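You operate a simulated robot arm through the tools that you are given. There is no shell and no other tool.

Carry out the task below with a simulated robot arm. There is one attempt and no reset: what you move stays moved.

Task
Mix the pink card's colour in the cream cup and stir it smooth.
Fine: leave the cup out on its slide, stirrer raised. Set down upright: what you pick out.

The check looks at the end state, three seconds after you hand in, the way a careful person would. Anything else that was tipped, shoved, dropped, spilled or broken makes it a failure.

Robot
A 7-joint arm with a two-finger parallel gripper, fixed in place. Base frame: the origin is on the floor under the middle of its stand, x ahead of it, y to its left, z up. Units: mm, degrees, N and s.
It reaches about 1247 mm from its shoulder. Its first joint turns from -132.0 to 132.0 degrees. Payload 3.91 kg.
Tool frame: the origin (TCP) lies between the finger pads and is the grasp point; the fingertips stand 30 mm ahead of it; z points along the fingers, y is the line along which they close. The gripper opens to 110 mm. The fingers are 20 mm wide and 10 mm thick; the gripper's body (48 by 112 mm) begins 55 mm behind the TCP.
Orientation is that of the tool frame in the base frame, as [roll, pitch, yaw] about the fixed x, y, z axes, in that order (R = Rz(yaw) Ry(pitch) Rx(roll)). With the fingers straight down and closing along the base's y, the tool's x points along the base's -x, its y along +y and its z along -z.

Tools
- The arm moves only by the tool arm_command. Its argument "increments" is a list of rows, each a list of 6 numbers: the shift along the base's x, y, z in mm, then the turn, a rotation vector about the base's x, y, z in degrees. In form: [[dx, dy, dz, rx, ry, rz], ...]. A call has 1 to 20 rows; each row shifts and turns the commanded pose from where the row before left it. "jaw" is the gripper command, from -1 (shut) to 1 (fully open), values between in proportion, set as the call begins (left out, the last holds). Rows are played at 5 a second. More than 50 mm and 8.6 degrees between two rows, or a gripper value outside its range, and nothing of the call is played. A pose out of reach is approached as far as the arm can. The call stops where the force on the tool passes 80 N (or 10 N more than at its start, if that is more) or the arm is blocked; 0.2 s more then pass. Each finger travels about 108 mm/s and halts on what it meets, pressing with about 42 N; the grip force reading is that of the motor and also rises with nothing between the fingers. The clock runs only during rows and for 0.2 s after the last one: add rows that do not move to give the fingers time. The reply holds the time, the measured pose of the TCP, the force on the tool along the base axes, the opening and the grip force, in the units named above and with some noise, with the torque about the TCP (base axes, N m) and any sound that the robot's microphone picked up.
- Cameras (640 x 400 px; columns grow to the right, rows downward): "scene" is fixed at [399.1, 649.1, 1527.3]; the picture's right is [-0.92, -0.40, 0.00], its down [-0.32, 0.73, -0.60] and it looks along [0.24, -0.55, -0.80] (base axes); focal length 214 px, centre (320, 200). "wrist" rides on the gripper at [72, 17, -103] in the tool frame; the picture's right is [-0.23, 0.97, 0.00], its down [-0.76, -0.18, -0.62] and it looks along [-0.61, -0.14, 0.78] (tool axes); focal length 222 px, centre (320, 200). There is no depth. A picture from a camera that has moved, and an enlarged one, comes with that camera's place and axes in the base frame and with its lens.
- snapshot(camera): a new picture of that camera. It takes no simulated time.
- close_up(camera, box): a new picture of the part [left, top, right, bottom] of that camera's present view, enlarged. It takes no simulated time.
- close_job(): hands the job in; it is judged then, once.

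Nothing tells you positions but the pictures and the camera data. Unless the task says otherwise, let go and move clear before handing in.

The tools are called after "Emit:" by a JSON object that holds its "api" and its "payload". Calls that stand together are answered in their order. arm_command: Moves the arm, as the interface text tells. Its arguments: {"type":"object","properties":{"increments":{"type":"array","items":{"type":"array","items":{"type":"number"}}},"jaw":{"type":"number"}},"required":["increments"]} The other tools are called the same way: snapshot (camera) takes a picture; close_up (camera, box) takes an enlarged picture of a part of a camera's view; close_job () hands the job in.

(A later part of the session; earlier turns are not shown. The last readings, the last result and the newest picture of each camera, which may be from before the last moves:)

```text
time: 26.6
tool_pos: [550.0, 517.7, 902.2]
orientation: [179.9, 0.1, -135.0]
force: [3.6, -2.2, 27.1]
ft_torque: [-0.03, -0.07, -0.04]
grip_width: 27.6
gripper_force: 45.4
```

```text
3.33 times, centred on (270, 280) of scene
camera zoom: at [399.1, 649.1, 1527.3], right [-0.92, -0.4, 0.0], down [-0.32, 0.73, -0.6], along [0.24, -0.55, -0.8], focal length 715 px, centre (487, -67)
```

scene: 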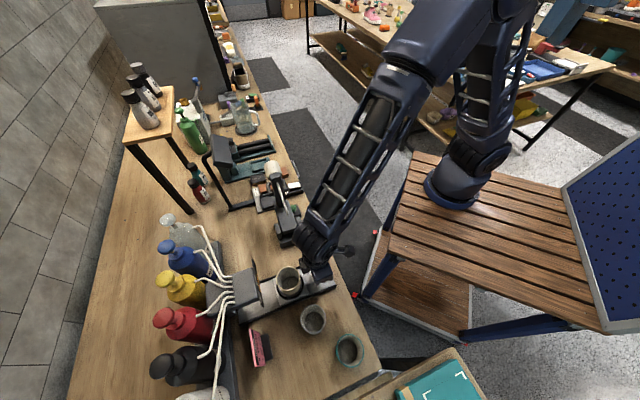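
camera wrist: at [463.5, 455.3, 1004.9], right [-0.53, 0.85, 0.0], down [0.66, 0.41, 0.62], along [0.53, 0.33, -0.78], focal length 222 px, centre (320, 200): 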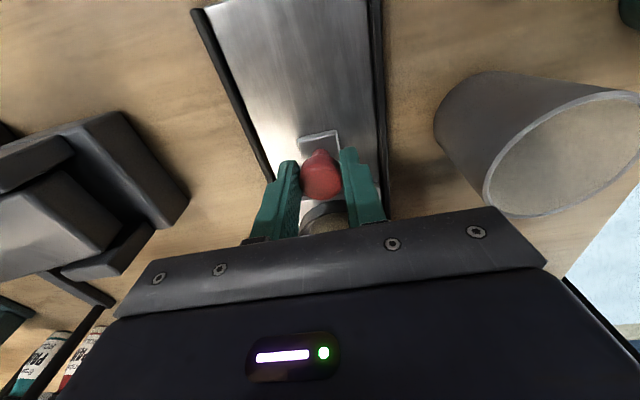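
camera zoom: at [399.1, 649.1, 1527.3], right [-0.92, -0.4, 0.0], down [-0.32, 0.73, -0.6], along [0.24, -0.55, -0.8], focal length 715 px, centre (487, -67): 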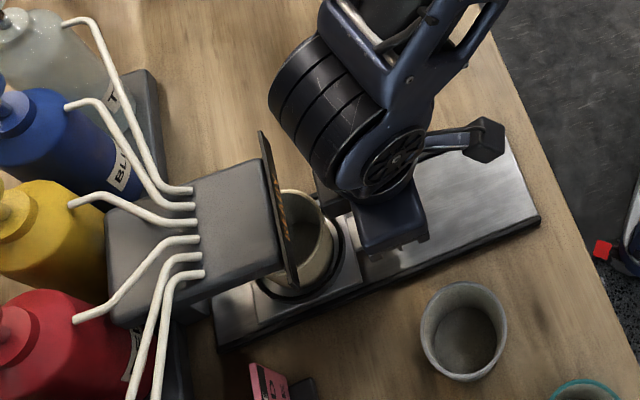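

Emit:
{"api": "arm_command", "payload": {"increments": [[2, 2, 1, 0, 0, 0], [3, 3, 0, 0, 0, 0], [3, 3, 0, 0, 0, 0], [2, 2, 0, 0, 0, 0], [0, 0, 0, 0, 0, 0]]}}

Emit:
{"api": "close_up", "payload": {"camera": "scene", "box": [180, 220, 360, 340]}}

Emit:
{"api": "snapshot", "payload": {"camera": "wrist"}}

```text
time: 27.8
tool_pos: [559.6, 527.2, 901.6]
orientation: [-180.0, -0.1, -135.0]
force: [0.9, -1.9, 3.2]
ft_torque: [-0.14, 0.04, 0.0]
grip_width: 27.5
gripper_force: 45.3
```

```text
3.33 times, centred on (270, 280) of scene
camera zoom: at [399.1, 649.1, 1527.3], right [-0.92, -0.4, 0.0], down [-0.32, 0.73, -0.6], along [0.24, -0.55, -0.8], focal length 715 px, centre (487, -67)
```

zoom: 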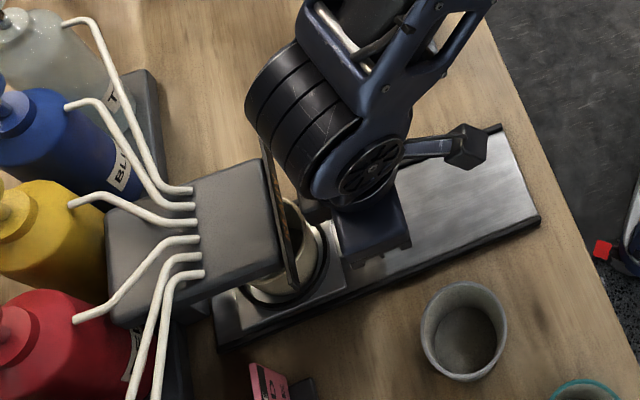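

```text
taken
camera wrist: at [495.5, 487.2, 1004.9], right [-0.53, 0.85, 0.0], down [0.66, 0.41, 0.62], along [0.53, 0.33, -0.78], focal length 222 px, centre (320, 200)
```

wrist: 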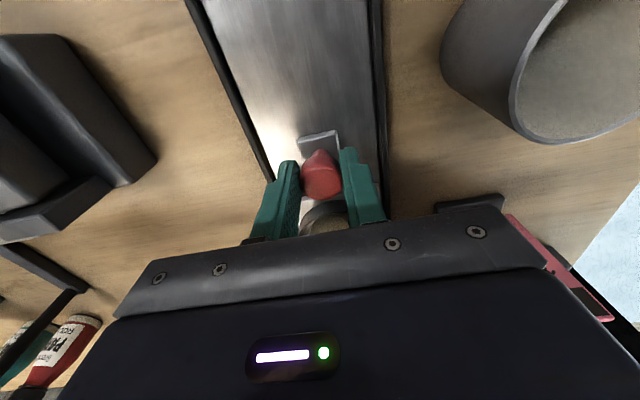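

The sign's top edge is at about z=989 and its face 119 mm in from the ring's original position. My gripper body still has about 30 mm of clearance, so I'll continue in small steps feeling for the end stop.

Emit:
{"api": "arm_command", "payload": {"increments": [[2, 2, 0, 0, 0, 0], [2, 2, 0, 0, 0, 0], [2, 2, 0, 0, 0, 0], [1, 1, 0, 0, 0, 0], [0, 0, 0, 0, 0, 0]]}}

Emit:
{"api": "close_up", "payload": {"camera": "scene", "box": [180, 220, 360, 340]}}

```text
time: 29.0
tool_pos: [565.9, 534.2, 902.3]
orientation: [180.0, 0.0, -134.9]
force: [1.7, -0.1, -0.6]
ft_torque: [-0.34, 0.22, -0.05]
grip_width: 27.5
gripper_force: 45.5
```

```text
3.33 times, centred on (270, 280) of scene
camera zoom: at [399.1, 649.1, 1527.3], right [-0.92, -0.4, 0.0], down [-0.32, 0.73, -0.6], along [0.24, -0.55, -0.8], focal length 715 px, centre (487, -67)
```

zoom: 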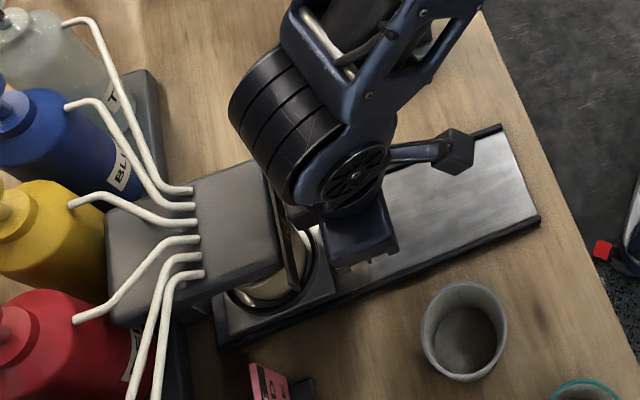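

Emit:
{"api": "arm_command", "payload": {"increments": [[1.5, 1.5, 0, 0, 0, 0], [1.5, 1.5, 0, 0, 0, 0], [1.5, 1.5, 0, 0, 0, 0], [0, 0, 0, 0, 0, 0]]}}

```text
time: 30.0
tool_pos: [570.0, 538.7, 902.3]
orientation: [-180.0, -0.1, -135.0]
force: [-20.6, -29.8, -6.2]
ft_torque: [3.33, -2.28, -0.34]
grip_width: 27.2
gripper_force: 44.6
```

The torque says the contact is about 110 mm above the fingertips, so my wrist is touching the sign rather than the slide reaching its stop. I'll back off a little at once.

Emit:
{"api": "arm_command", "payload": {"increments": [[-1.5, -1.5, 0, 0, 0, 0], [-1.5, -1.5, 0, 0, 0, 0], [0, 0, 0, 0, 0, 0]]}}

Emit:
{"api": "close_up", "payload": {"camera": "scene", "box": [180, 220, 360, 340]}}

Emit:
{"api": "close_up", "payload": {"camera": "wrist", "box": [220, 80, 420, 230]}}

```text
time: 30.8
tool_pos: [568.9, 535.7, 902.6]
orientation: [-180.0, 0.0, -135.0]
force: [3.3, -0.1, -14.5]
ft_torque: [0.9, -0.87, -0.02]
grip_width: 27.4
gripper_force: 44.8
```

```text
3.33 times, centred on (270, 280) of scene
camera zoom: at [399.1, 649.1, 1527.3], right [-0.92, -0.4, 0.0], down [-0.32, 0.73, -0.6], along [0.24, -0.55, -0.8], focal length 715 px, centre (487, -67)
```

zoom: 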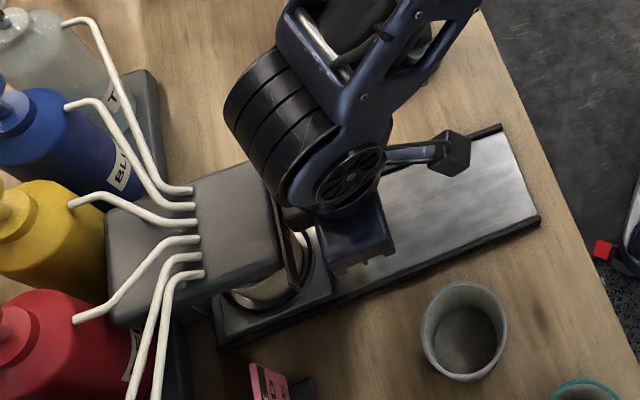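

```text
2.67 times, centred on (320, 155) of wrist
camera zoom: at [504.6, 496.3, 1004.9], right [-0.53, 0.85, 0.0], down [0.66, 0.41, 0.62], along [0.53, 0.33, -0.78], focal length 592 px, centre (320, 320)
```

zoom: 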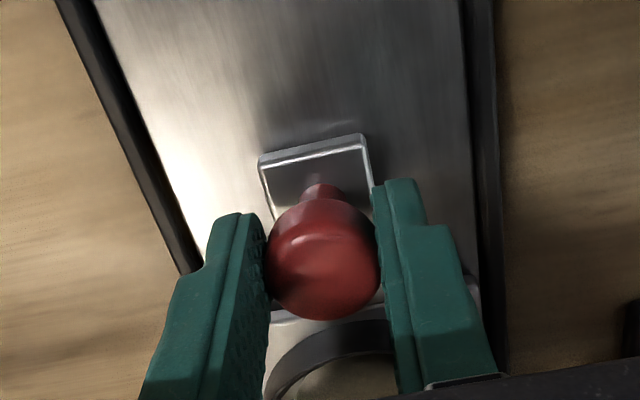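

Still a light touch up there, so I'll open the fingers, back straight out, and rise to inspect whether the slide is fully in.

Emit:
{"api": "arm_command", "payload": {"increments": [[0, 0, 0, 0, 0, 0], [0, 0, 0, 0, 0, 0], [-3, -3, 0, 0, 0, 0], [-4, -4, 0, 0, 0, 0], [0, 0, 0, 0, 0, 0]], "jaw": 0}}

Emit:
{"api": "close_up", "payload": {"camera": "wrist", "box": [220, 80, 420, 230]}}

```text
time: 32.0
tool_pos: [560.5, 530.2, 901.8]
orientation: [180.0, 0.0, -135.0]
force: [-0.1, -0.5, -0.8]
ft_torque: [-0.02, 0.0, -0.03]
grip_width: 54.9
gripper_force: 0.1
```

```text
2.67 times, centred on (320, 155) of wrist
camera zoom: at [497.2, 488.9, 1005.0], right [-0.53, 0.85, 0.0], down [0.66, 0.41, 0.62], along [0.53, 0.33, -0.78], focal length 592 px, centre (320, 320)
```

zoom: 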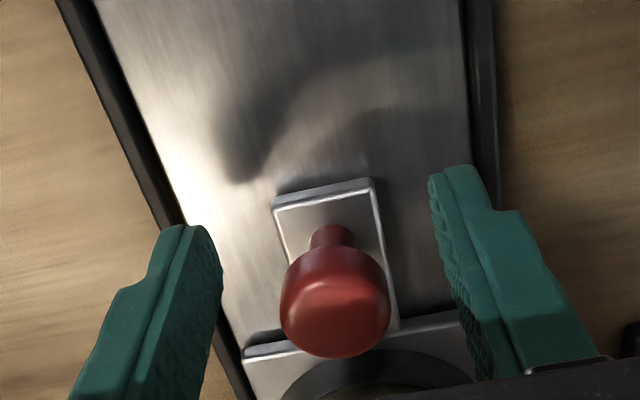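

Emit:
{"api": "arm_command", "payload": {"increments": [[-4, -4, 20, 0, 0, 0], [-10, -10, 40, 0, 0, 0], [-15, -15, 40, 0, 0, 0], [-15, -15, 40, 0, 0, 0], [-15, -15, 20, 0, 0, 0], [0, 0, 0, 0, 0, 0]]}}

Emit:
{"api": "snapshot", "payload": {"camera": "wrist"}}

Emit:
{"api": "close_up", "payload": {"camera": "scene", "box": [180, 220, 360, 340]}}

```text
time: 33.4
tool_pos: [502.4, 469.8, 1061.0]
orientation: [-180.0, 0.1, -134.9]
force: [1.0, -0.7, 0.4]
ft_torque: [0.0, 0.0, -0.01]
grip_width: 55.2
gripper_force: 0.1
```

```text
taken
camera wrist: at [438.0, 429.6, 1165.3], right [-0.53, 0.85, 0.0], down [0.66, 0.41, 0.62], along [0.53, 0.33, -0.78], focal length 222 px, centre (320, 200)
```

wrist: 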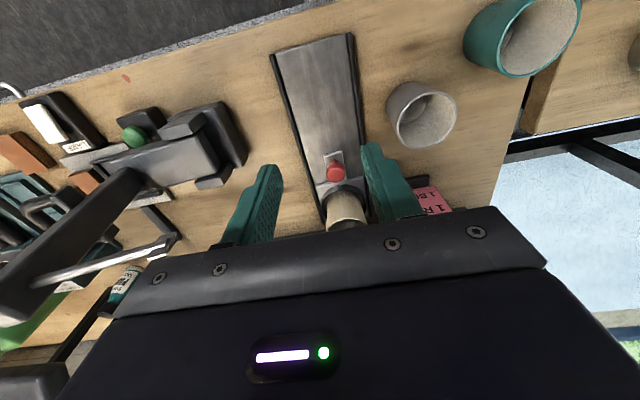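

```text
3.33 times, centred on (270, 280) of scene
camera zoom: at [399.1, 649.1, 1527.3], right [-0.92, -0.4, 0.0], down [-0.32, 0.73, -0.6], along [0.24, -0.55, -0.8], focal length 715 px, centre (487, -67)
```

zoom: 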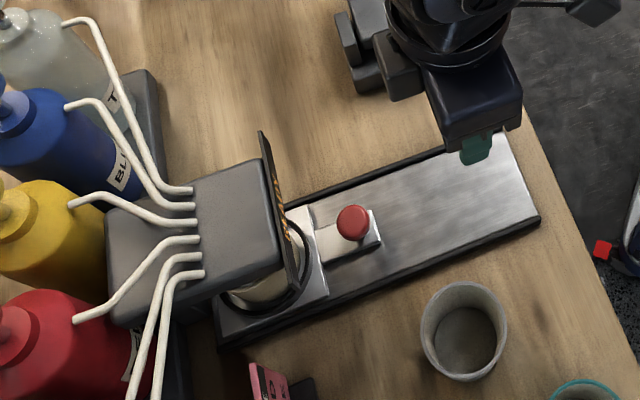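

Emit:
{"api": "close_up", "payload": {"camera": "scene", "box": [220, 270, 300, 320]}}

Emit:
{"api": "close_up", "payload": {"camera": "wrist", "box": [260, 100, 400, 240]}}

```text
8.00 times, centred on (260, 295) of scene
camera zoom: at [399.1, 649.1, 1527.3], right [-0.92, -0.4, 0.0], down [-0.32, 0.73, -0.6], along [0.24, -0.55, -0.8], focal length 1716 px, centre (800, -560)
```

zoom: 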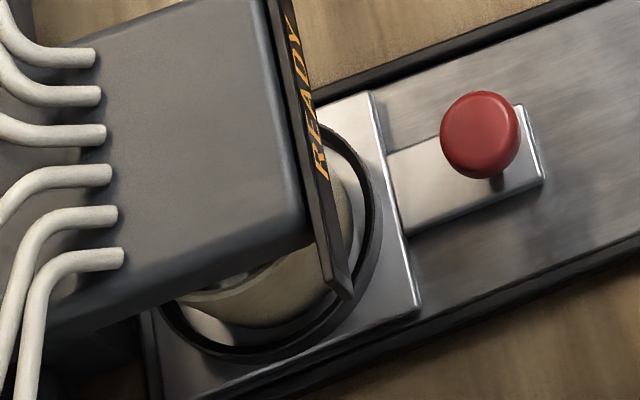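

```text
2.86 times, centred on (330, 170) of wrist
camera zoom: at [438.0, 429.6, 1165.3], right [-0.53, 0.85, 0.0], down [0.66, 0.41, 0.62], along [0.53, 0.33, -0.78], focal length 635 px, centre (291, 286)
```

zoom: 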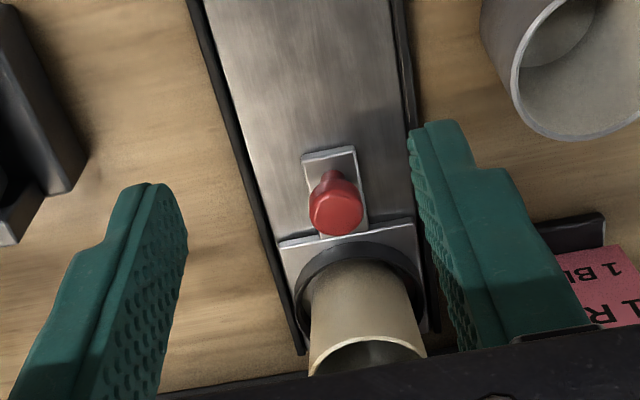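

The plate is close to its rear stop, but I can't be sure it's fully home. I'll tilt the tool 30° so the hand leans away from the sign, re-grip the knob that way and push until I feel the stop.

Emit:
{"api": "arm_command", "payload": {"increments": [[0, 0, 0, 5.3, -5.3, 0], [0, 0, 0, 5.3, -5.3, 0], [0, 0, 0, 5.3, -5.3, 0], [0, 0, 0, 5.3, -5.3, 0], [0, 0, 0, 0, 0, 0]]}}

Emit:
{"api": "snapshot", "payload": {"camera": "wrist"}}

Emit:
{"api": "snapshot", "payload": {"camera": "scene"}}

```text
time: 34.6
tool_pos: [502.1, 470.5, 1063.3]
orientation: [-180.0, 30.1, -135.1]
force: [0.8, -0.2, 0.5]
ft_torque: [-0.02, -0.01, 0.02]
grip_width: 54.6
gripper_force: 0.0
```

```text
taken
camera wrist: at [408.4, 399.9, 1115.2], right [-0.55, 0.83, 0.11], down [0.37, 0.12, 0.92], along [0.75, 0.55, -0.37], focal length 222 px, centre (320, 200)
```

wrist: 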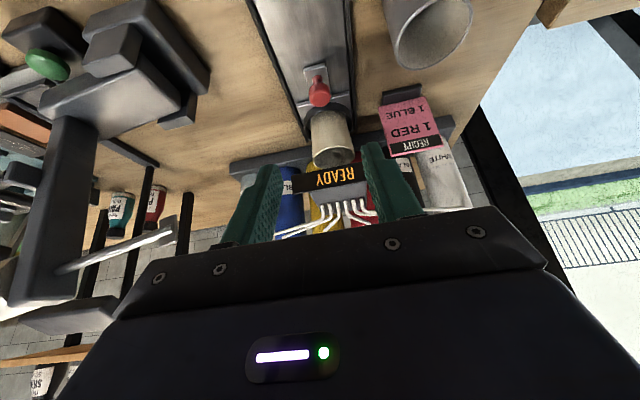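

```text
taken
```

scene: 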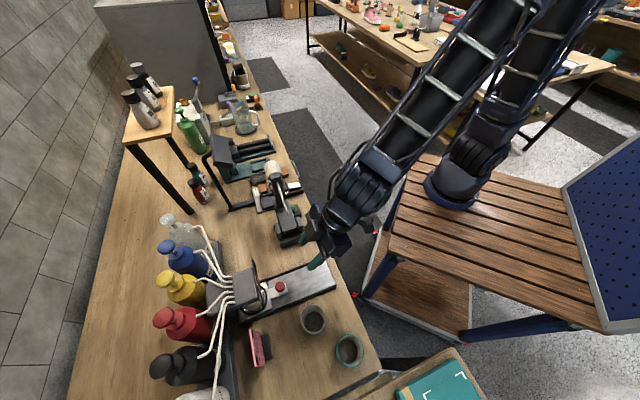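

Emit:
{"api": "close_up", "payload": {"camera": "wrist", "box": [240, 40, 460, 220]}}

```text
2.22 times, centred on (350, 130) of wrist
camera zoom: at [408.4, 399.9, 1115.2], right [-0.55, 0.83, 0.11], down [0.37, 0.12, 0.92], along [0.75, 0.55, -0.37], focal length 494 px, centre (253, 356)
```

zoom: 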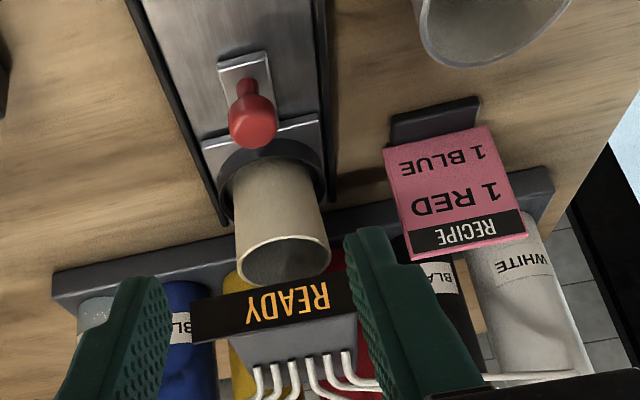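

The hand now leans back nicely. I'll move along the tool axis to the knob at about (567,536,893).

Emit:
{"api": "arm_command", "payload": {"increments": [[12, 12.5, -30, 0, 0, 0], [12, 12.5, -30, 0, 0, 0], [12, 12.5, -31, 0, 0, 0], [0, 0, 0, 0, 0, 0]]}}

Emit:
{"api": "close_up", "payload": {"camera": "wrist", "box": [220, 40, 440, 220]}}

```text
time: 35.6
tool_pos: [537.6, 509.5, 971.9]
orientation: [-180.0, 30.0, -135.0]
force: [0.2, 0.5, -0.1]
ft_torque: [0.02, 0.0, 0.0]
grip_width: 55.1
gripper_force: 0.0
```

```text
2.22 times, centred on (330, 130) of wrist
camera zoom: at [443.8, 437.9, 1024.2], right [-0.55, 0.83, 0.11], down [0.37, 0.12, 0.92], along [0.75, 0.55, -0.37], focal length 494 px, centre (298, 356)
```

zoom: 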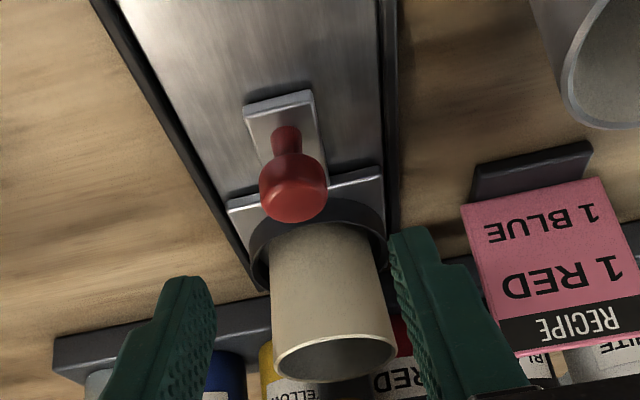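

Emit:
{"api": "arm_command", "payload": {"increments": [[9.5, 8.5, -24, 0, 0, 0], [9.5, 8.5, -24, 0, 0, 0], [9.5, 9.5, -24, 0, 0, 0], [0, 0, 0, 0, 0, 0]]}}

Emit:
{"api": "close_up", "payload": {"camera": "wrist", "box": [220, 60, 440, 240]}}

Emit:
{"api": "close_up", "payload": {"camera": "scene", "box": [180, 220, 360, 340]}}

```text
time: 36.6
tool_pos: [565.5, 533.8, 900.0]
orientation: [-180.0, 30.0, -135.0]
force: [0.6, -0.9, 0.1]
ft_torque: [0.0, -0.01, 0.01]
grip_width: 55.0
gripper_force: 0.0
```

```text
2.22 times, centred on (330, 150) of wrist
camera zoom: at [472.7, 463.5, 952.3], right [-0.55, 0.83, 0.11], down [0.37, 0.12, 0.92], along [0.75, 0.55, -0.37], focal length 494 px, centre (298, 311)
```

zoom: 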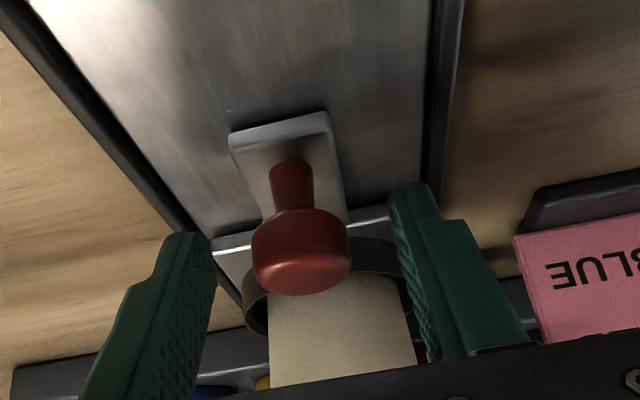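

```text
3.33 times, centred on (270, 280) of scene
camera zoom: at [399.1, 649.1, 1527.3], right [-0.92, -0.4, 0.0], down [-0.32, 0.73, -0.6], along [0.24, -0.55, -0.8], focal length 715 px, centre (487, -67)
```

zoom: 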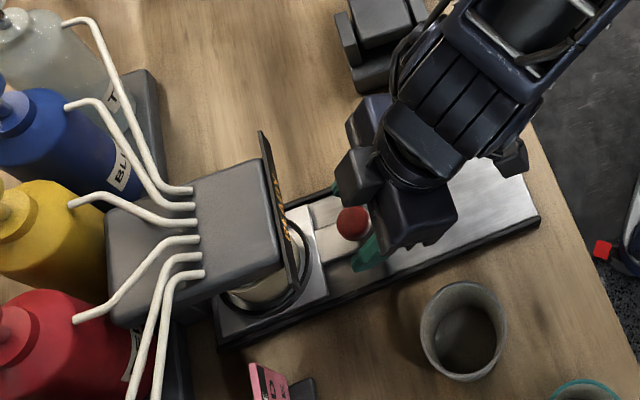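

Fingers straddle the knob. Closing and pushing inward in small steps.

Emit:
{"api": "arm_command", "payload": {"increments": [[0, 0, 0, 0, 0, 0], [0, 0, 0, 0, 0, 0], [0, 0, 0, 0, 0, 0]], "jaw": -1}}

Emit:
{"api": "arm_command", "payload": {"increments": [[1.5, 1.5, 0, 0, 0, 0], [1.5, 1.5, 0, 0, 0, 0], [1.5, 1.5, 0, 0, 0, 0], [0, 0, 0, 0, 0, 0]]}}

Emit:
{"api": "close_up", "payload": {"camera": "wrist", "box": [220, 60, 440, 240]}}

```text
time: 37.4
tool_pos: [565.8, 534.5, 899.7]
orientation: [-180.0, 30.0, -135.0]
force: [-4.6, 4.9, -2.6]
ft_torque: [0.24, -0.01, 0.13]
grip_width: 27.5
gripper_force: 45.0
```

```text
time: 38.4
tool_pos: [569.7, 538.6, 898.8]
orientation: [-179.9, 29.9, -135.0]
force: [-31.3, -21.2, -6.6]
ft_torque: [-0.45, 0.69, 0.07]
grip_width: 27.3
gripper_force: 45.3
```

```text
2.22 times, centred on (330, 150) of wrist
camera zoom: at [475.9, 467.6, 951.9], right [-0.55, 0.83, 0.11], down [0.37, 0.12, 0.92], along [0.75, 0.55, -0.38], focal length 494 px, centre (298, 311)
```

zoom: 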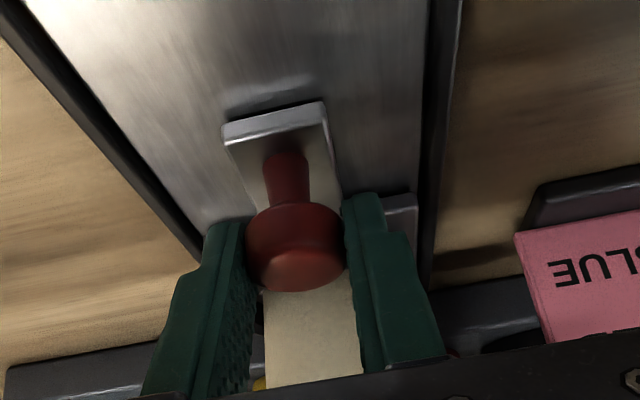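

That's the real end stop: 38 N, acting at knob height. I'll relax, release and retreat along the tool axis.

Emit:
{"api": "arm_command", "payload": {"increments": [[-0.7, -0.7, 0, 0, 0, 0], [0, 0, 0, 0, 0, 0]]}}

Emit:
{"api": "arm_command", "payload": {"increments": [[0, 0, 0, 0, 0, 0], [0, 0, 0, 0, 0, 0], [-7, -7, 17.3, 0, 0, 0], [-10, -10, 26, 0, 0, 0], [-10, -10, 30, 0, 0, 0], [-10, -10, 35, 0, 0, 0], [0, 0, 0, 0, 0, 0]], "jaw": 0}}

Emit:
{"api": "snapshot", "payload": {"camera": "wrist"}}

Emit:
{"api": "close_up", "payload": {"camera": "scene", "box": [200, 250, 320, 330]}}

```text
time: 39.0
tool_pos: [569.2, 538.2, 898.7]
orientation: [180.0, 29.9, -135.0]
force: [-26.1, -16.8, -18.8]
ft_torque: [-0.34, 0.57, 0.05]
grip_width: 27.4
gripper_force: 45.0
```

```text
time: 40.6
tool_pos: [532.4, 500.8, 1008.2]
orientation: [180.0, 30.0, -135.0]
force: [-1.0, -0.1, -0.4]
ft_torque: [0.01, 0.01, -0.01]
grip_width: 55.2
gripper_force: 0.0
```

```text
taken
camera wrist: at [438.9, 431.1, 1060.5], right [-0.55, 0.83, 0.11], down [0.37, 0.12, 0.92], along [0.75, 0.55, -0.37], focal length 222 px, centre (320, 200)
```

wrist: 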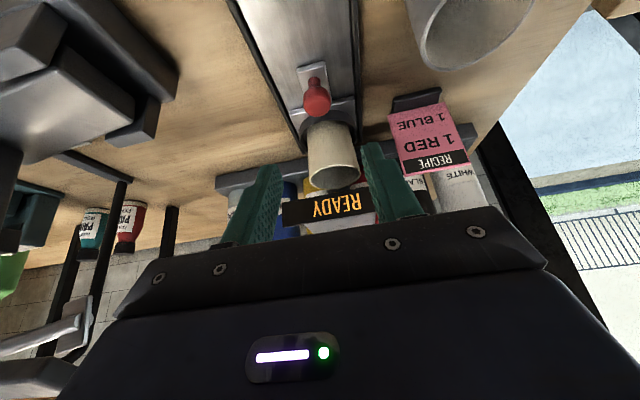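

```text
5.00 times, centred on (260, 290) of scene
camera zoom: at [399.1, 649.1, 1527.3], right [-0.92, -0.4, 0.0], down [-0.32, 0.73, -0.6], along [0.24, -0.55, -0.8], focal length 1072 px, centre (620, -250)
```

zoom: 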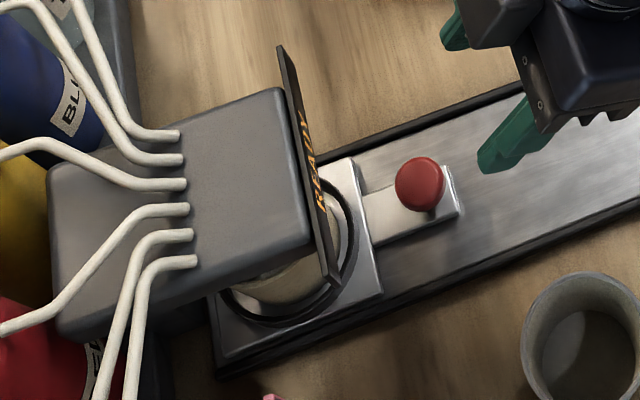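

The slide is fully in. Now I'll straighten the tool and rise to view the red and blue pump heads from above.

Emit:
{"api": "arm_command", "payload": {"increments": [[0, 0, 45, -5.3, 5.3, 0], [0, 0, 45, -5.3, 5.3, 0], [0, 0, 45, -5.3, 5.3, 0], [20, 20, 40, -5.3, 5.3, 0], [25, 25, 20, 0, 0, 0], [25, 25, 0, 0, 0, 0], [25, 25, 0, 0, 0, 0], [0, 0, 0, 0, 0, 0]], "jaw": 0}}

Emit:
{"api": "snapshot", "payload": {"camera": "wrist"}}

Emit:
{"api": "snapshot", "payload": {"camera": "scene"}}

```text
time: 42.4
tool_pos: [629.5, 596.3, 1201.9]
orientation: [180.0, 0.1, -135.0]
force: [0.0, 1.5, 0.6]
ft_torque: [0.0, 0.03, 0.01]
grip_width: 55.1
gripper_force: 0.1
```

```text
taken
camera wrist: at [565.2, 556.1, 1305.1], right [-0.53, 0.85, 0.0], down [0.66, 0.41, 0.62], along [0.53, 0.33, -0.78], focal length 222 px, centre (320, 200)
```

wrist: 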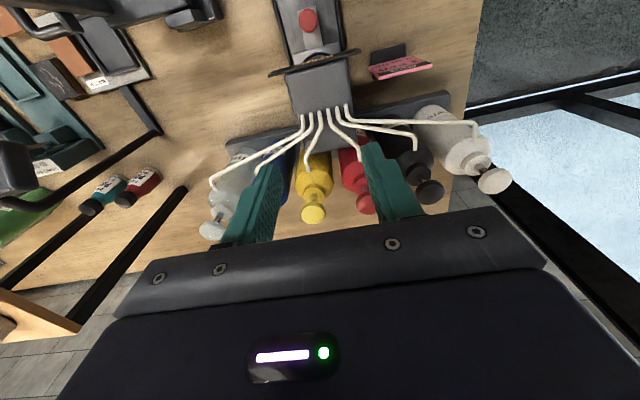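

```text
taken
```

scene: 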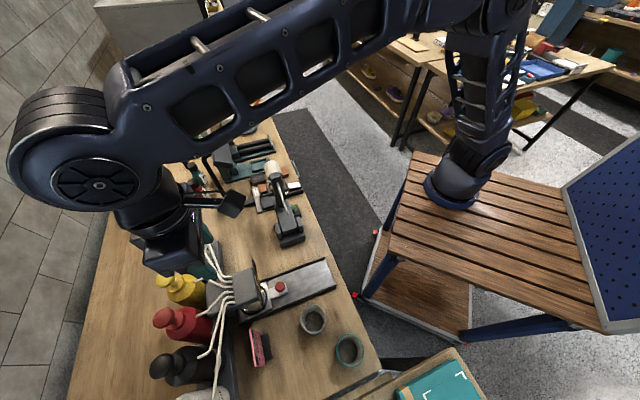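

I place the pump heads about 73.6 mm apart in a row: red near (686,704), blue near (789,599), with tops at roughly z≈1090. I'll close the fingers and hover above the red one.

Emit:
{"api": "arm_command", "payload": {"increments": [[14, 27, 0, 0, 0, 0], [14, 27, 0, 0, 0, 0], [14, 27, 0, 0, 0, 0], [14.5, 26.7, -20, 0, 0, 0], [0, 0, -20, 0, 0, 0], [0, 0, 0, 0, 0, 0]], "jaw": -1}}

Emit:
{"api": "snapshot", "payload": {"camera": "wrist"}}

Emit:
{"api": "close_up", "payload": {"camera": "wrist", "box": [220, 70, 420, 220]}}

Emit:
{"api": "snapshot", "payload": {"camera": "scene"}}

```text
time: 43.8
tool_pos: [685.4, 704.2, 1160.5]
orientation: [-180.0, -0.2, -134.9]
force: [0.3, -0.5, 1.4]
ft_torque: [-0.03, 0.02, 0.0]
grip_width: 0.0
gripper_force: 37.5
```

```text
taken
camera wrist: at [621.4, 663.9, 1264.0], right [-0.53, 0.85, 0.0], down [0.66, 0.41, 0.62], along [0.53, 0.33, -0.78], focal length 222 px, centre (320, 200)
```

wrist: 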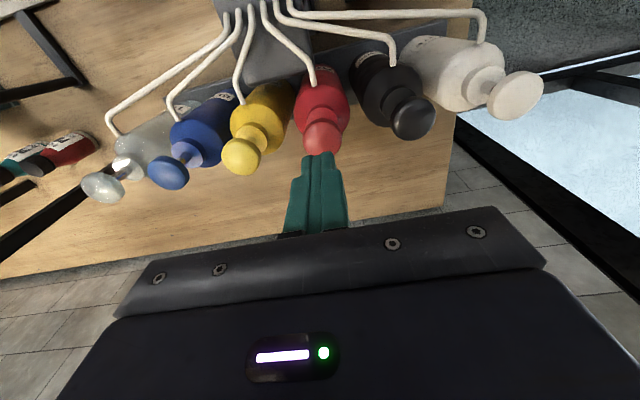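

```text
2.67 times, centred on (320, 145) of wrist
camera zoom: at [621.4, 663.9, 1264.0], right [-0.53, 0.85, 0.0], down [0.66, 0.41, 0.62], along [0.53, 0.33, -0.78], focal length 592 px, centre (320, 347)
```

zoom: 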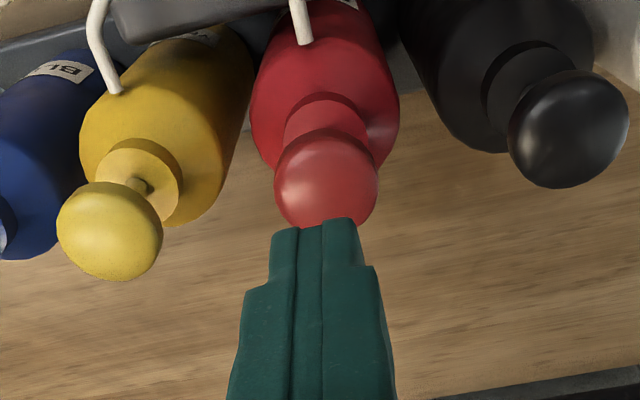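

```text
taken
```

scene: 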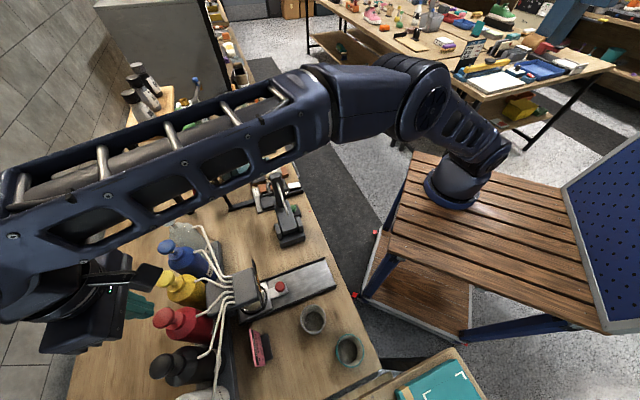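

The closed fingertips are centred over the red head, whose centre I put at (684,704.5) with the dome near z≈1095. I'll go down to just above contact and then press.

Emit:
{"api": "arm_command", "payload": {"increments": [[-1, 0.5, -15, 0, 0, 0], [0, 0, -12, 0, 0, 0], [0, 0, 0, 0, 0, 0]]}}

Emit:
{"api": "close_up", "payload": {"camera": "wrist", "box": [220, 70, 420, 220]}}

```text
time: 44.6
tool_pos: [685.3, 705.0, 1135.1]
orientation: [180.0, 0.0, -135.0]
force: [-0.7, 0.2, 1.2]
ft_torque: [0.02, -0.02, -0.01]
grip_width: 0.0
gripper_force: 37.8
```

```text
2.67 times, centred on (320, 145) of wrist
camera zoom: at [620.3, 664.1, 1237.9], right [-0.53, 0.85, 0.0], down [0.66, 0.41, 0.62], along [0.53, 0.33, -0.78], focal length 592 px, centre (320, 347)
```

zoom: 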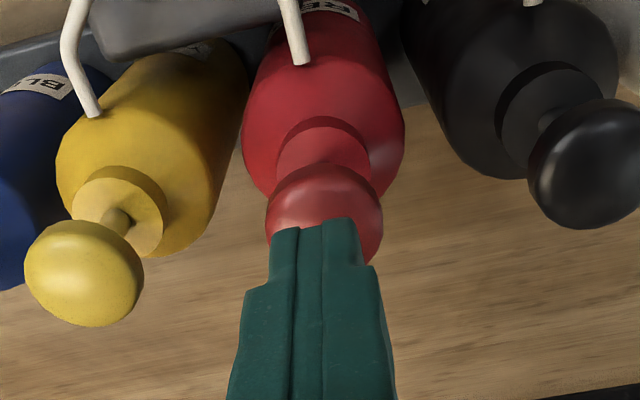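

Emit:
{"api": "arm_command", "payload": {"increments": [[0, 0, -3, 0, 0, 0], [0, 0, -3, 0, 0, 0], [0, 0, -3, 0, 0, 0], [0, 0, 0, 0, 0, 0]]}}

```text
time: 45.6
tool_pos: [682.1, 705.1, 1126.2]
orientation: [180.0, 0.0, -135.1]
force: [0.6, -0.4, 0.4]
ft_torque: [0.02, 0.05, -0.04]
grip_width: 0.2
gripper_force: 37.5
```

Emit:
{"api": "arm_command", "payload": {"increments": [[0, 0, -3, 0, 0, 0], [0, 0, -3, 0, 0, 0], [0, 0, -3, 0, 0, 0], [0, 0, 0, 0, 0, 0]]}}

Emit:
{"api": "close_up", "payload": {"camera": "wrist", "box": [220, 70, 420, 220]}}

```text
time: 46.6
tool_pos: [683.4, 705.4, 1116.7]
orientation: [-179.9, 0.0, -135.0]
force: [0.0, 1.2, 2.9]
ft_torque: [0.03, 0.02, -0.02]
grip_width: 0.1
gripper_force: 37.0
```

```text
2.67 times, centred on (320, 145) of wrist
camera zoom: at [619.7, 663.9, 1220.4], right [-0.53, 0.85, 0.0], down [0.66, 0.41, 0.62], along [0.53, 0.33, -0.78], focal length 592 px, centre (320, 347)
```

zoom: 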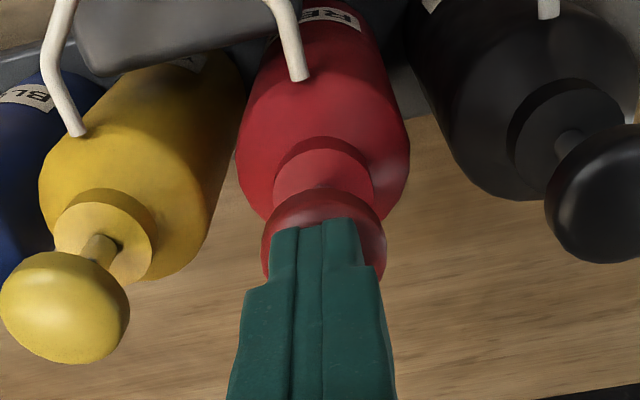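

Just touching the head now. Pressing down steadily.

Emit:
{"api": "arm_command", "payload": {"increments": [[0, 0, -3, 0, 0, 0], [0, 0, -3, 0, 0, 0], [0, 0, -3, 0, 0, 0], [0, 0, 0, 0, 0, 0]]}}

```text
time: 47.6
tool_pos: [684.0, 705.2, 1109.4]
orientation: [179.9, 0.0, -134.9]
force: [-2.0, 3.0, 7.2]
ft_torque: [0.12, 0.03, 0.01]
grip_width: 0.1
gripper_force: 37.6
```

Emit:
{"api": "arm_command", "payload": {"increments": [[0, 0, -3, 0, 0, 0], [0, 0, -3, 0, 0, 0], [0, 0, -3, 0, 0, 0], [0, 0, 0, 0, 0, 0]]}}

Emit:
{"api": "close_up", "payload": {"camera": "wrist", "box": [220, 70, 420, 220]}}

```text
time: 48.6
tool_pos: [683.1, 704.5, 1102.5]
orientation: [-180.0, 0.2, -135.0]
force: [1.8, 5.0, 40.2]
ft_torque: [0.15, -0.05, 0.02]
grip_width: 0.1
gripper_force: 37.9
```

```text
2.67 times, centred on (320, 145) of wrist
camera zoom: at [619.4, 663.4, 1205.7], right [-0.53, 0.85, 0.0], down [0.66, 0.41, 0.63], along [0.53, 0.33, -0.78], focal length 592 px, centre (320, 347)
```

zoom: 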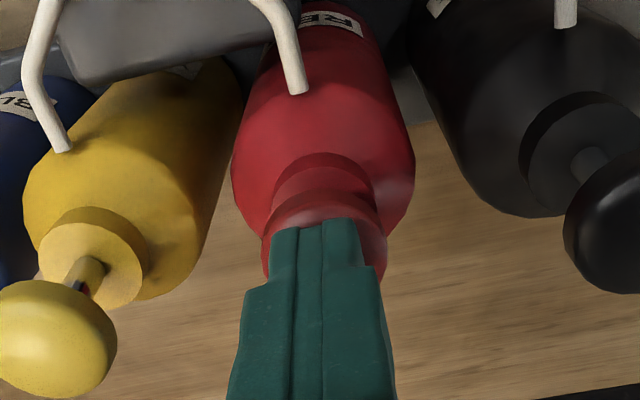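

The resistance jumped from 7 N to 40 N after a stroke of about 15 mm, so it looks bottomed out. I'll add a touch more to be sure it's a full stroke, then let it rise.

Emit:
{"api": "arm_command", "payload": {"increments": [[0, 0, -1.5, 0, 0, 0], [0, 0, 0, 0, 0, 0]]}}

Emit:
{"api": "arm_command", "payload": {"increments": [[0, 0, 4, 0, 0, 0], [0, 0, 6, 0, 0, 0], [0, 0, 8, 0, 0, 0], [0, 0, 10, 0, 0, 0], [0, 0, 20, 0, 0, 0], [0, 0, 20, 0, 0, 0], [0, 0, 0, 0, 0, 0]]}}

Emit:
{"api": "snapshot", "payload": {"camera": "wrist"}}

Emit:
{"api": "snapshot", "payload": {"camera": "scene"}}

```text
time: 49.2
tool_pos: [683.5, 704.6, 1101.7]
orientation: [-180.0, 0.4, -135.0]
force: [9.0, 11.5, 54.7]
ft_torque: [0.37, -0.27, -0.03]
grip_width: 0.0
gripper_force: 37.9
```

```text
time: 50.8
tool_pos: [683.5, 705.6, 1166.2]
orientation: [-180.0, 0.0, -135.0]
force: [-0.1, -0.2, 0.3]
ft_torque: [0.01, 0.03, 0.02]
grip_width: 0.0
gripper_force: 37.3
```

```text
taken
camera wrist: at [619.8, 663.9, 1268.3], right [-0.53, 0.85, 0.0], down [0.66, 0.41, 0.62], along [0.53, 0.33, -0.78], focal length 222 px, centre (320, 200)
```

wrist: 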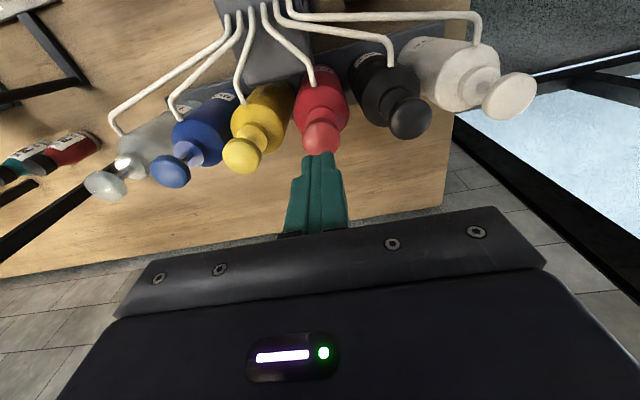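

```text
taken
```

scene: 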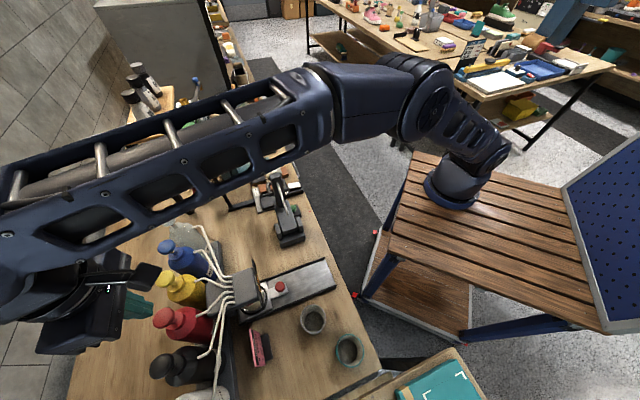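

Emit:
{"api": "close_up", "payload": {"camera": "scene", "box": [220, 255, 300, 325]}}

Emit:
{"api": "close_up", "payload": {"camera": "wrist", "box": [80, 90, 380, 210]}}

```text
5.71 times, centred on (260, 290) of scene
camera zoom: at [399.1, 649.1, 1527.3], right [-0.92, -0.4, 0.0], down [-0.32, 0.73, -0.6], along [0.24, -0.55, -0.8], focal length 1226 px, centre (663, -314)
```

zoom: 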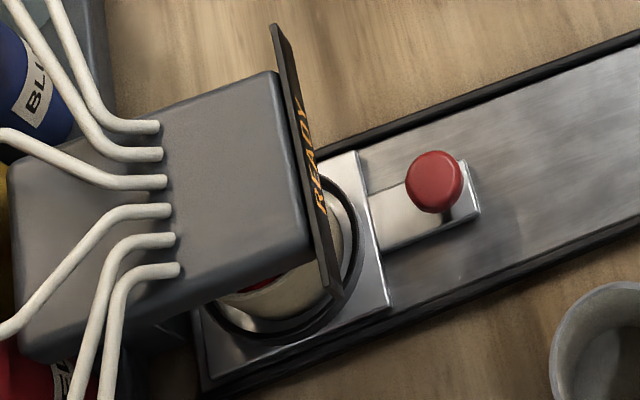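

```text
2.13 times, centred on (230, 150) of wrist
camera zoom: at [619.8, 663.9, 1268.3], right [-0.53, 0.85, 0.0], down [0.66, 0.41, 0.62], along [0.53, 0.33, -0.78], focal length 474 px, centre (512, 307)
```

zoom: 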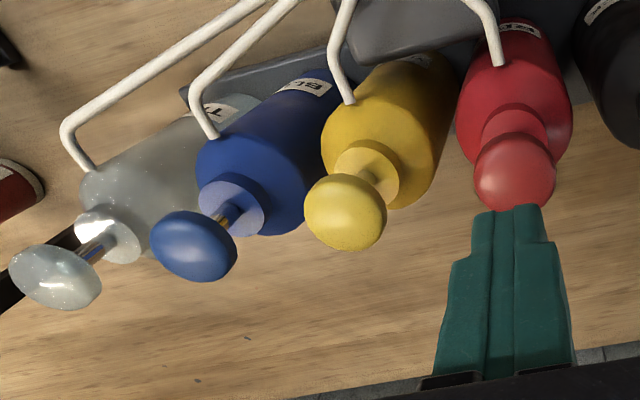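

Red paint is now visible in the cup, so the red dose went in. Next is the blue head at about (785,602).

Emit:
{"api": "arm_command", "payload": {"increments": [[25.4, -25.75, 0, 0, 0, 0], [25.4, -25.75, 0, 0, 0, 0], [25.4, -25.75, 0, 0, 0, 0], [25.3, -25.75, 0, 0, 0, 0], [0, 0, 0, 0, 0, 0]]}}

Emit:
{"api": "close_up", "payload": {"camera": "wrist", "box": [220, 70, 420, 220]}}

```text
time: 52.0
tool_pos: [785.3, 601.1, 1165.1]
orientation: [180.0, 0.0, -135.0]
force: [1.0, -0.2, 0.8]
ft_torque: [0.01, 0.0, -0.02]
grip_width: 0.1
gripper_force: 37.8
```

```text
2.67 times, centred on (320, 145) of wrist
camera zoom: at [721.2, 560.9, 1268.3], right [-0.53, 0.85, 0.0], down [0.66, 0.41, 0.62], along [0.53, 0.33, -0.78], focal length 592 px, centre (320, 347)
```

zoom: 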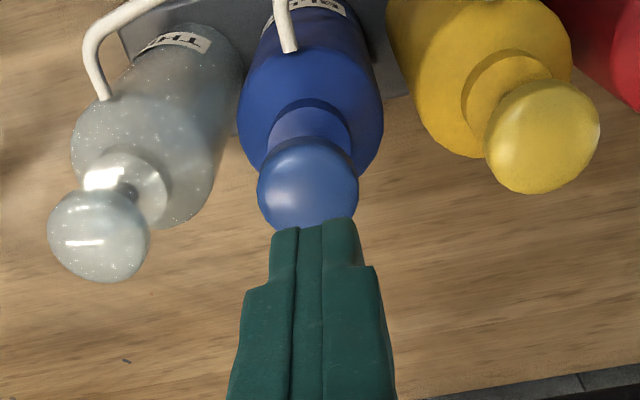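

Slight offset: the head's centre is near (787.5,597.5). I'll correct and then press blue with the same stroke.

Emit:
{"api": "arm_command", "payload": {"increments": [[2, -3.5, -15, 0, 0, 0], [0, 0, -15, 0, 0, 0], [0, 0, -10, 0, 0, 0], [0, 0, 0, 0, 0, 0]]}}

Emit:
{"api": "close_up", "payload": {"camera": "wrist", "box": [220, 70, 420, 220]}}

```text
time: 53.0
tool_pos: [788.0, 598.5, 1125.2]
orientation: [180.0, 0.0, -135.0]
force: [0.7, 0.5, 0.0]
ft_torque: [0.04, -0.01, 0.03]
grip_width: 0.0
gripper_force: 38.0
```

```text
2.67 times, centred on (320, 145) of wrist
camera zoom: at [723.3, 557.0, 1228.8], right [-0.53, 0.85, 0.0], down [0.66, 0.41, 0.62], along [0.53, 0.33, -0.78], focal length 592 px, centre (320, 347)
```

zoom: 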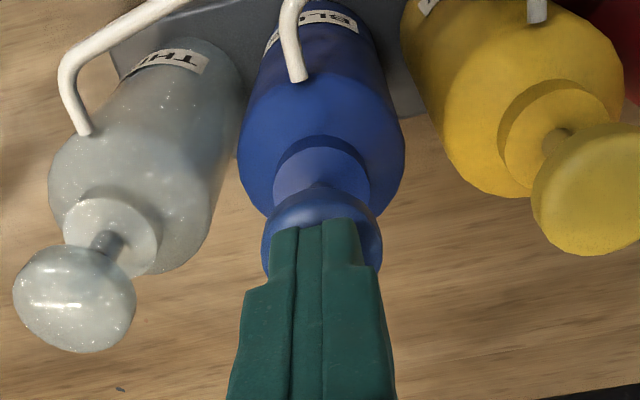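

Centred. Pressing the blue head down in one slow stroke.

Emit:
{"api": "arm_command", "payload": {"increments": [[0, 0, -3, 0, 0, 0], [0, 0, -3, 0, 0, 0], [0, 0, -3, 0, 0, 0], [0, 0, -3, 0, 0, 0], [0, 0, -3, 0, 0, 0], [0, 0, -3, 0, 0, 0], [0, 0, -3, 0, 0, 0], [0, 0, -3, 0, 0, 0], [0, 0, -3, 0, 0, 0], [0, 0, 0, 0, 0, 0]]}}

```text
time: 55.2
tool_pos: [787.2, 598.6, 1103.2]
orientation: [-180.0, 0.2, -134.9]
force: [6.3, 7.8, 46.1]
ft_torque: [0.34, -0.22, 0.06]
grip_width: 0.0
gripper_force: 37.6
```

Emit:
{"api": "arm_command", "payload": {"increments": [[0, 0, -1.2, 0, 0, 0], [0, 0, 0, 0, 0, 0]]}}

Emit:
{"api": "arm_command", "payload": {"increments": [[0, 0, 4, 0, 0, 0], [0, 0, 6, 0, 0, 0], [0, 0, 8, 0, 0, 0], [0, 0, 10, 0, 0, 0], [0, 0, 20, 0, 0, 0], [0, 0, 30, 0, 0, 0], [0, 0, 0, 0, 0, 0]]}}

Emit:
{"api": "close_up", "payload": {"camera": "scene", "box": [220, 255, 300, 325]}}

Emit:
{"api": "snapshot", "payload": {"camera": "wrist"}}

```text
time: 55.8
tool_pos: [787.4, 596.9, 1102.0]
orientation: [-180.0, 0.3, -135.1]
force: [12.2, 12.2, 55.5]
ft_torque: [0.51, -0.44, 0.0]
grip_width: 0.0
gripper_force: 37.8
```

```text
time: 57.4
tool_pos: [789.1, 598.2, 1176.1]
orientation: [-179.9, -0.1, -135.0]
force: [-1.0, 0.4, 0.6]
ft_torque: [-0.03, -0.01, 0.03]
grip_width: 0.0
gripper_force: 38.1
```

```text
5.71 times, centred on (260, 290) of scene
camera zoom: at [399.1, 649.1, 1527.3], right [-0.92, -0.4, 0.0], down [-0.32, 0.73, -0.6], along [0.24, -0.55, -0.8], focal length 1226 px, centre (663, -314)
```

zoom: 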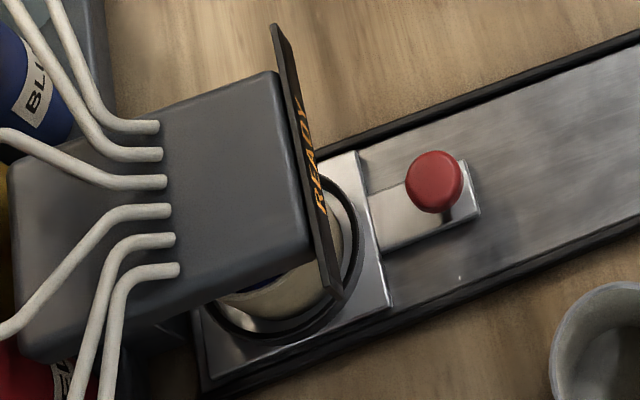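

```text
taken
camera wrist: at [724.1, 556.6, 1279.0], right [-0.53, 0.85, 0.0], down [0.66, 0.41, 0.62], along [0.53, 0.33, -0.78], focal length 222 px, centre (320, 200)
```

wrist: 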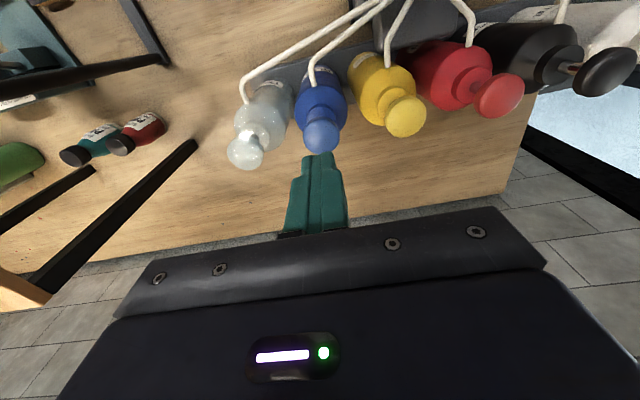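

Blue has gone in too. Now I'll return to the knob with the tool tilted back and pull the slide out to where the stirrer can reach the cup.

Emit:
{"api": "arm_command", "payload": {"increments": [[-43, -16, 0, 0, 0, 0], [-43, -16, 0, 0, 0, 0], [-43, -16, 0, 0, 0, 0], [-43, -16, 0, 0, 0, 0], [-43, -16, 0, 0, 0, 0], [-44, -18, 0, 0, 0, 0], [0, 0, -20, 5.3, -5.3, 0], [0, 0, -20, 5.3, -5.3, 0], [0, 0, -20, 5.3, -5.3, 0], [0, 0, -20, 5.3, -5.3, 0], [0, 0, 0, 0, 0, 0]], "jaw": 0}}

Emit:
{"api": "snapshot", "payload": {"camera": "wrist"}}

```text
time: 59.8
tool_pos: [528.2, 499.4, 1095.5]
orientation: [180.0, 30.1, -135.0]
force: [0.5, 0.1, -0.1]
ft_torque: [-0.02, 0.0, 0.0]
grip_width: 54.8
gripper_force: 0.1
```

```text
taken
camera wrist: at [434.8, 429.6, 1148.3], right [-0.55, 0.83, 0.11], down [0.37, 0.12, 0.92], along [0.75, 0.55, -0.37], focal length 222 px, centre (320, 200)
```

wrist: 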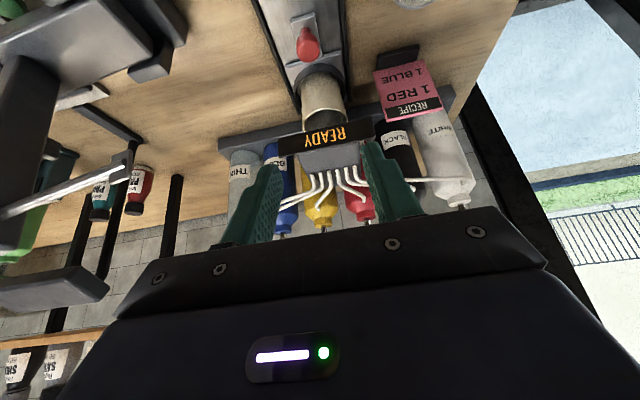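

Emit:
{"api": "arm_command", "payload": {"increments": [[4, 4, -42, 0, 0, 0], [4, 3, -42, 0, 0, 0], [4.5, 3.3, -43, 0, 0, 0], [0, 0, 0, 0, 0, 0]]}}

Emit:
{"api": "close_up", "payload": {"camera": "wrist", "box": [220, 40, 440, 220]}}

```text
time: 60.8
tool_pos: [540.0, 512.0, 969.9]
orientation: [180.0, 30.1, -135.0]
force: [0.1, -0.3, 0.6]
ft_torque: [-0.02, 0.01, -0.01]
grip_width: 55.0
gripper_force: 0.0
```

```text
2.22 times, centred on (330, 130) of wrist
camera zoom: at [446.6, 440.9, 1022.2], right [-0.55, 0.83, 0.11], down [0.37, 0.12, 0.92], along [0.75, 0.55, -0.37], focal length 494 px, centre (298, 356)
```

zoom: 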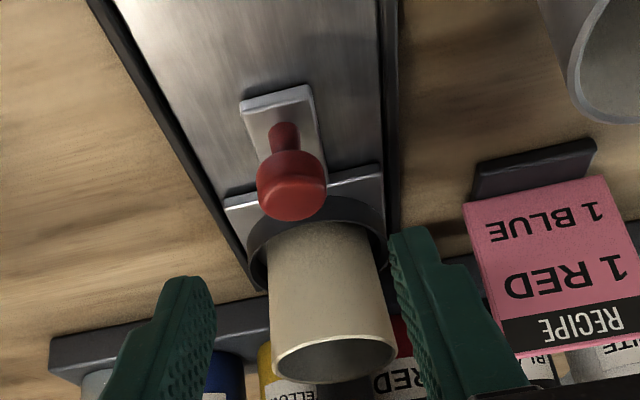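

Emit:
{"api": "arm_command", "payload": {"increments": [[9.5, 9, -24, 0, 0, 0], [9.5, 9, -24, 0, 0, 0], [9, 8.5, -22.5, 0, 0, 0], [0, 0, 0, 0, 0, 0]]}}

Emit:
{"api": "close_up", "payload": {"camera": "wrist", "box": [220, 60, 440, 240]}}

```text
time: 61.8
tool_pos: [568.1, 537.2, 900.0]
orientation: [-180.0, 30.0, -135.1]
force: [0.4, 0.4, -0.2]
ft_torque: [0.05, 0.01, 0.0]
grip_width: 55.0
gripper_force: 0.0
```

```text
2.22 times, centred on (330, 150) of wrist
camera zoom: at [474.8, 467.7, 951.9], right [-0.55, 0.83, 0.11], down [0.37, 0.12, 0.92], along [0.75, 0.55, -0.37], focal length 494 px, centre (298, 311)
```

zoom: 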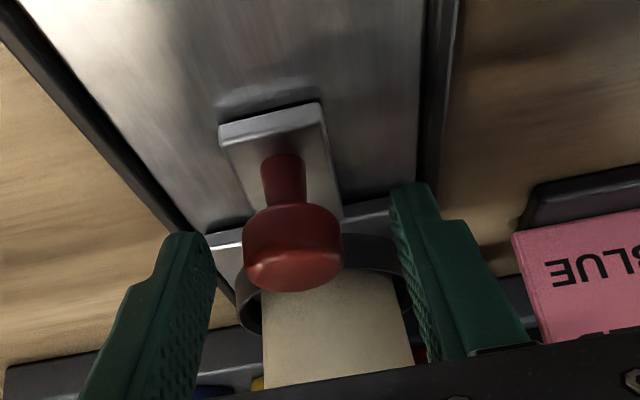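

Fingers straddle the knob again. Closing, then pulling out gently along −(0.707, 0.707).

Emit:
{"api": "arm_command", "payload": {"increments": [[0, 0, 0, 0, 0, 0], [0, 0, 0, 0, 0, 0], [0, 0, 0, 0, 0, 0]], "jaw": -1}}

Emit:
{"api": "arm_command", "payload": {"increments": [[-2, -2, 0, 0, 0, 0], [-4, -4, 0, 0, 0, 0], [-5, -5, 0, 0, 0, 0], [-6, -6, 0, 0, 0, 0], [-6, -6, 0, 0, 0, 0], [-6, -6, 0, 0, 0, 0], [-4, -4, 0, 0, 0, 0], [-2, -2, 0, 0, 0, 0], [0, 0, 0, 0, 0, 0]]}}

Emit:
{"api": "close_up", "payload": {"camera": "scene", "box": [180, 220, 360, 340]}}

```text
time: 62.6
tool_pos: [569.5, 537.6, 899.4]
orientation: [-179.9, 30.0, -135.0]
force: [5.9, -6.1, -0.3]
ft_torque: [-0.08, -0.18, -0.07]
grip_width: 27.4
gripper_force: 44.8
```

```text
time: 64.6
tool_pos: [533.7, 501.1, 899.0]
orientation: [-179.9, 30.1, -134.9]
force: [1.1, -0.8, 13.4]
ft_torque: [-0.03, -0.02, 0.03]
grip_width: 27.6
gripper_force: 45.0
```

```text
3.33 times, centred on (270, 280) of scene
camera zoom: at [399.1, 649.1, 1527.3], right [-0.92, -0.4, 0.0], down [-0.32, 0.73, -0.6], along [0.24, -0.55, -0.8], focal length 715 px, centre (487, -67)
```

zoom: 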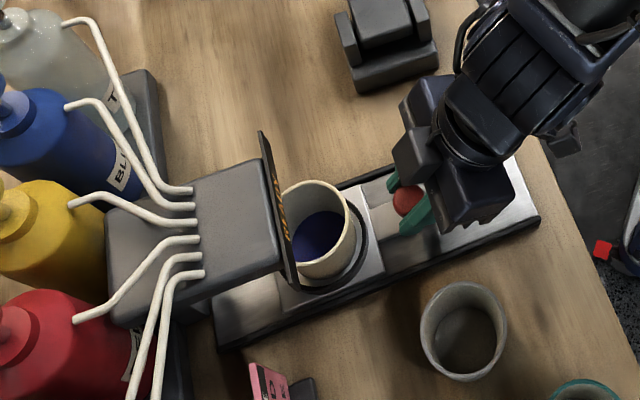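

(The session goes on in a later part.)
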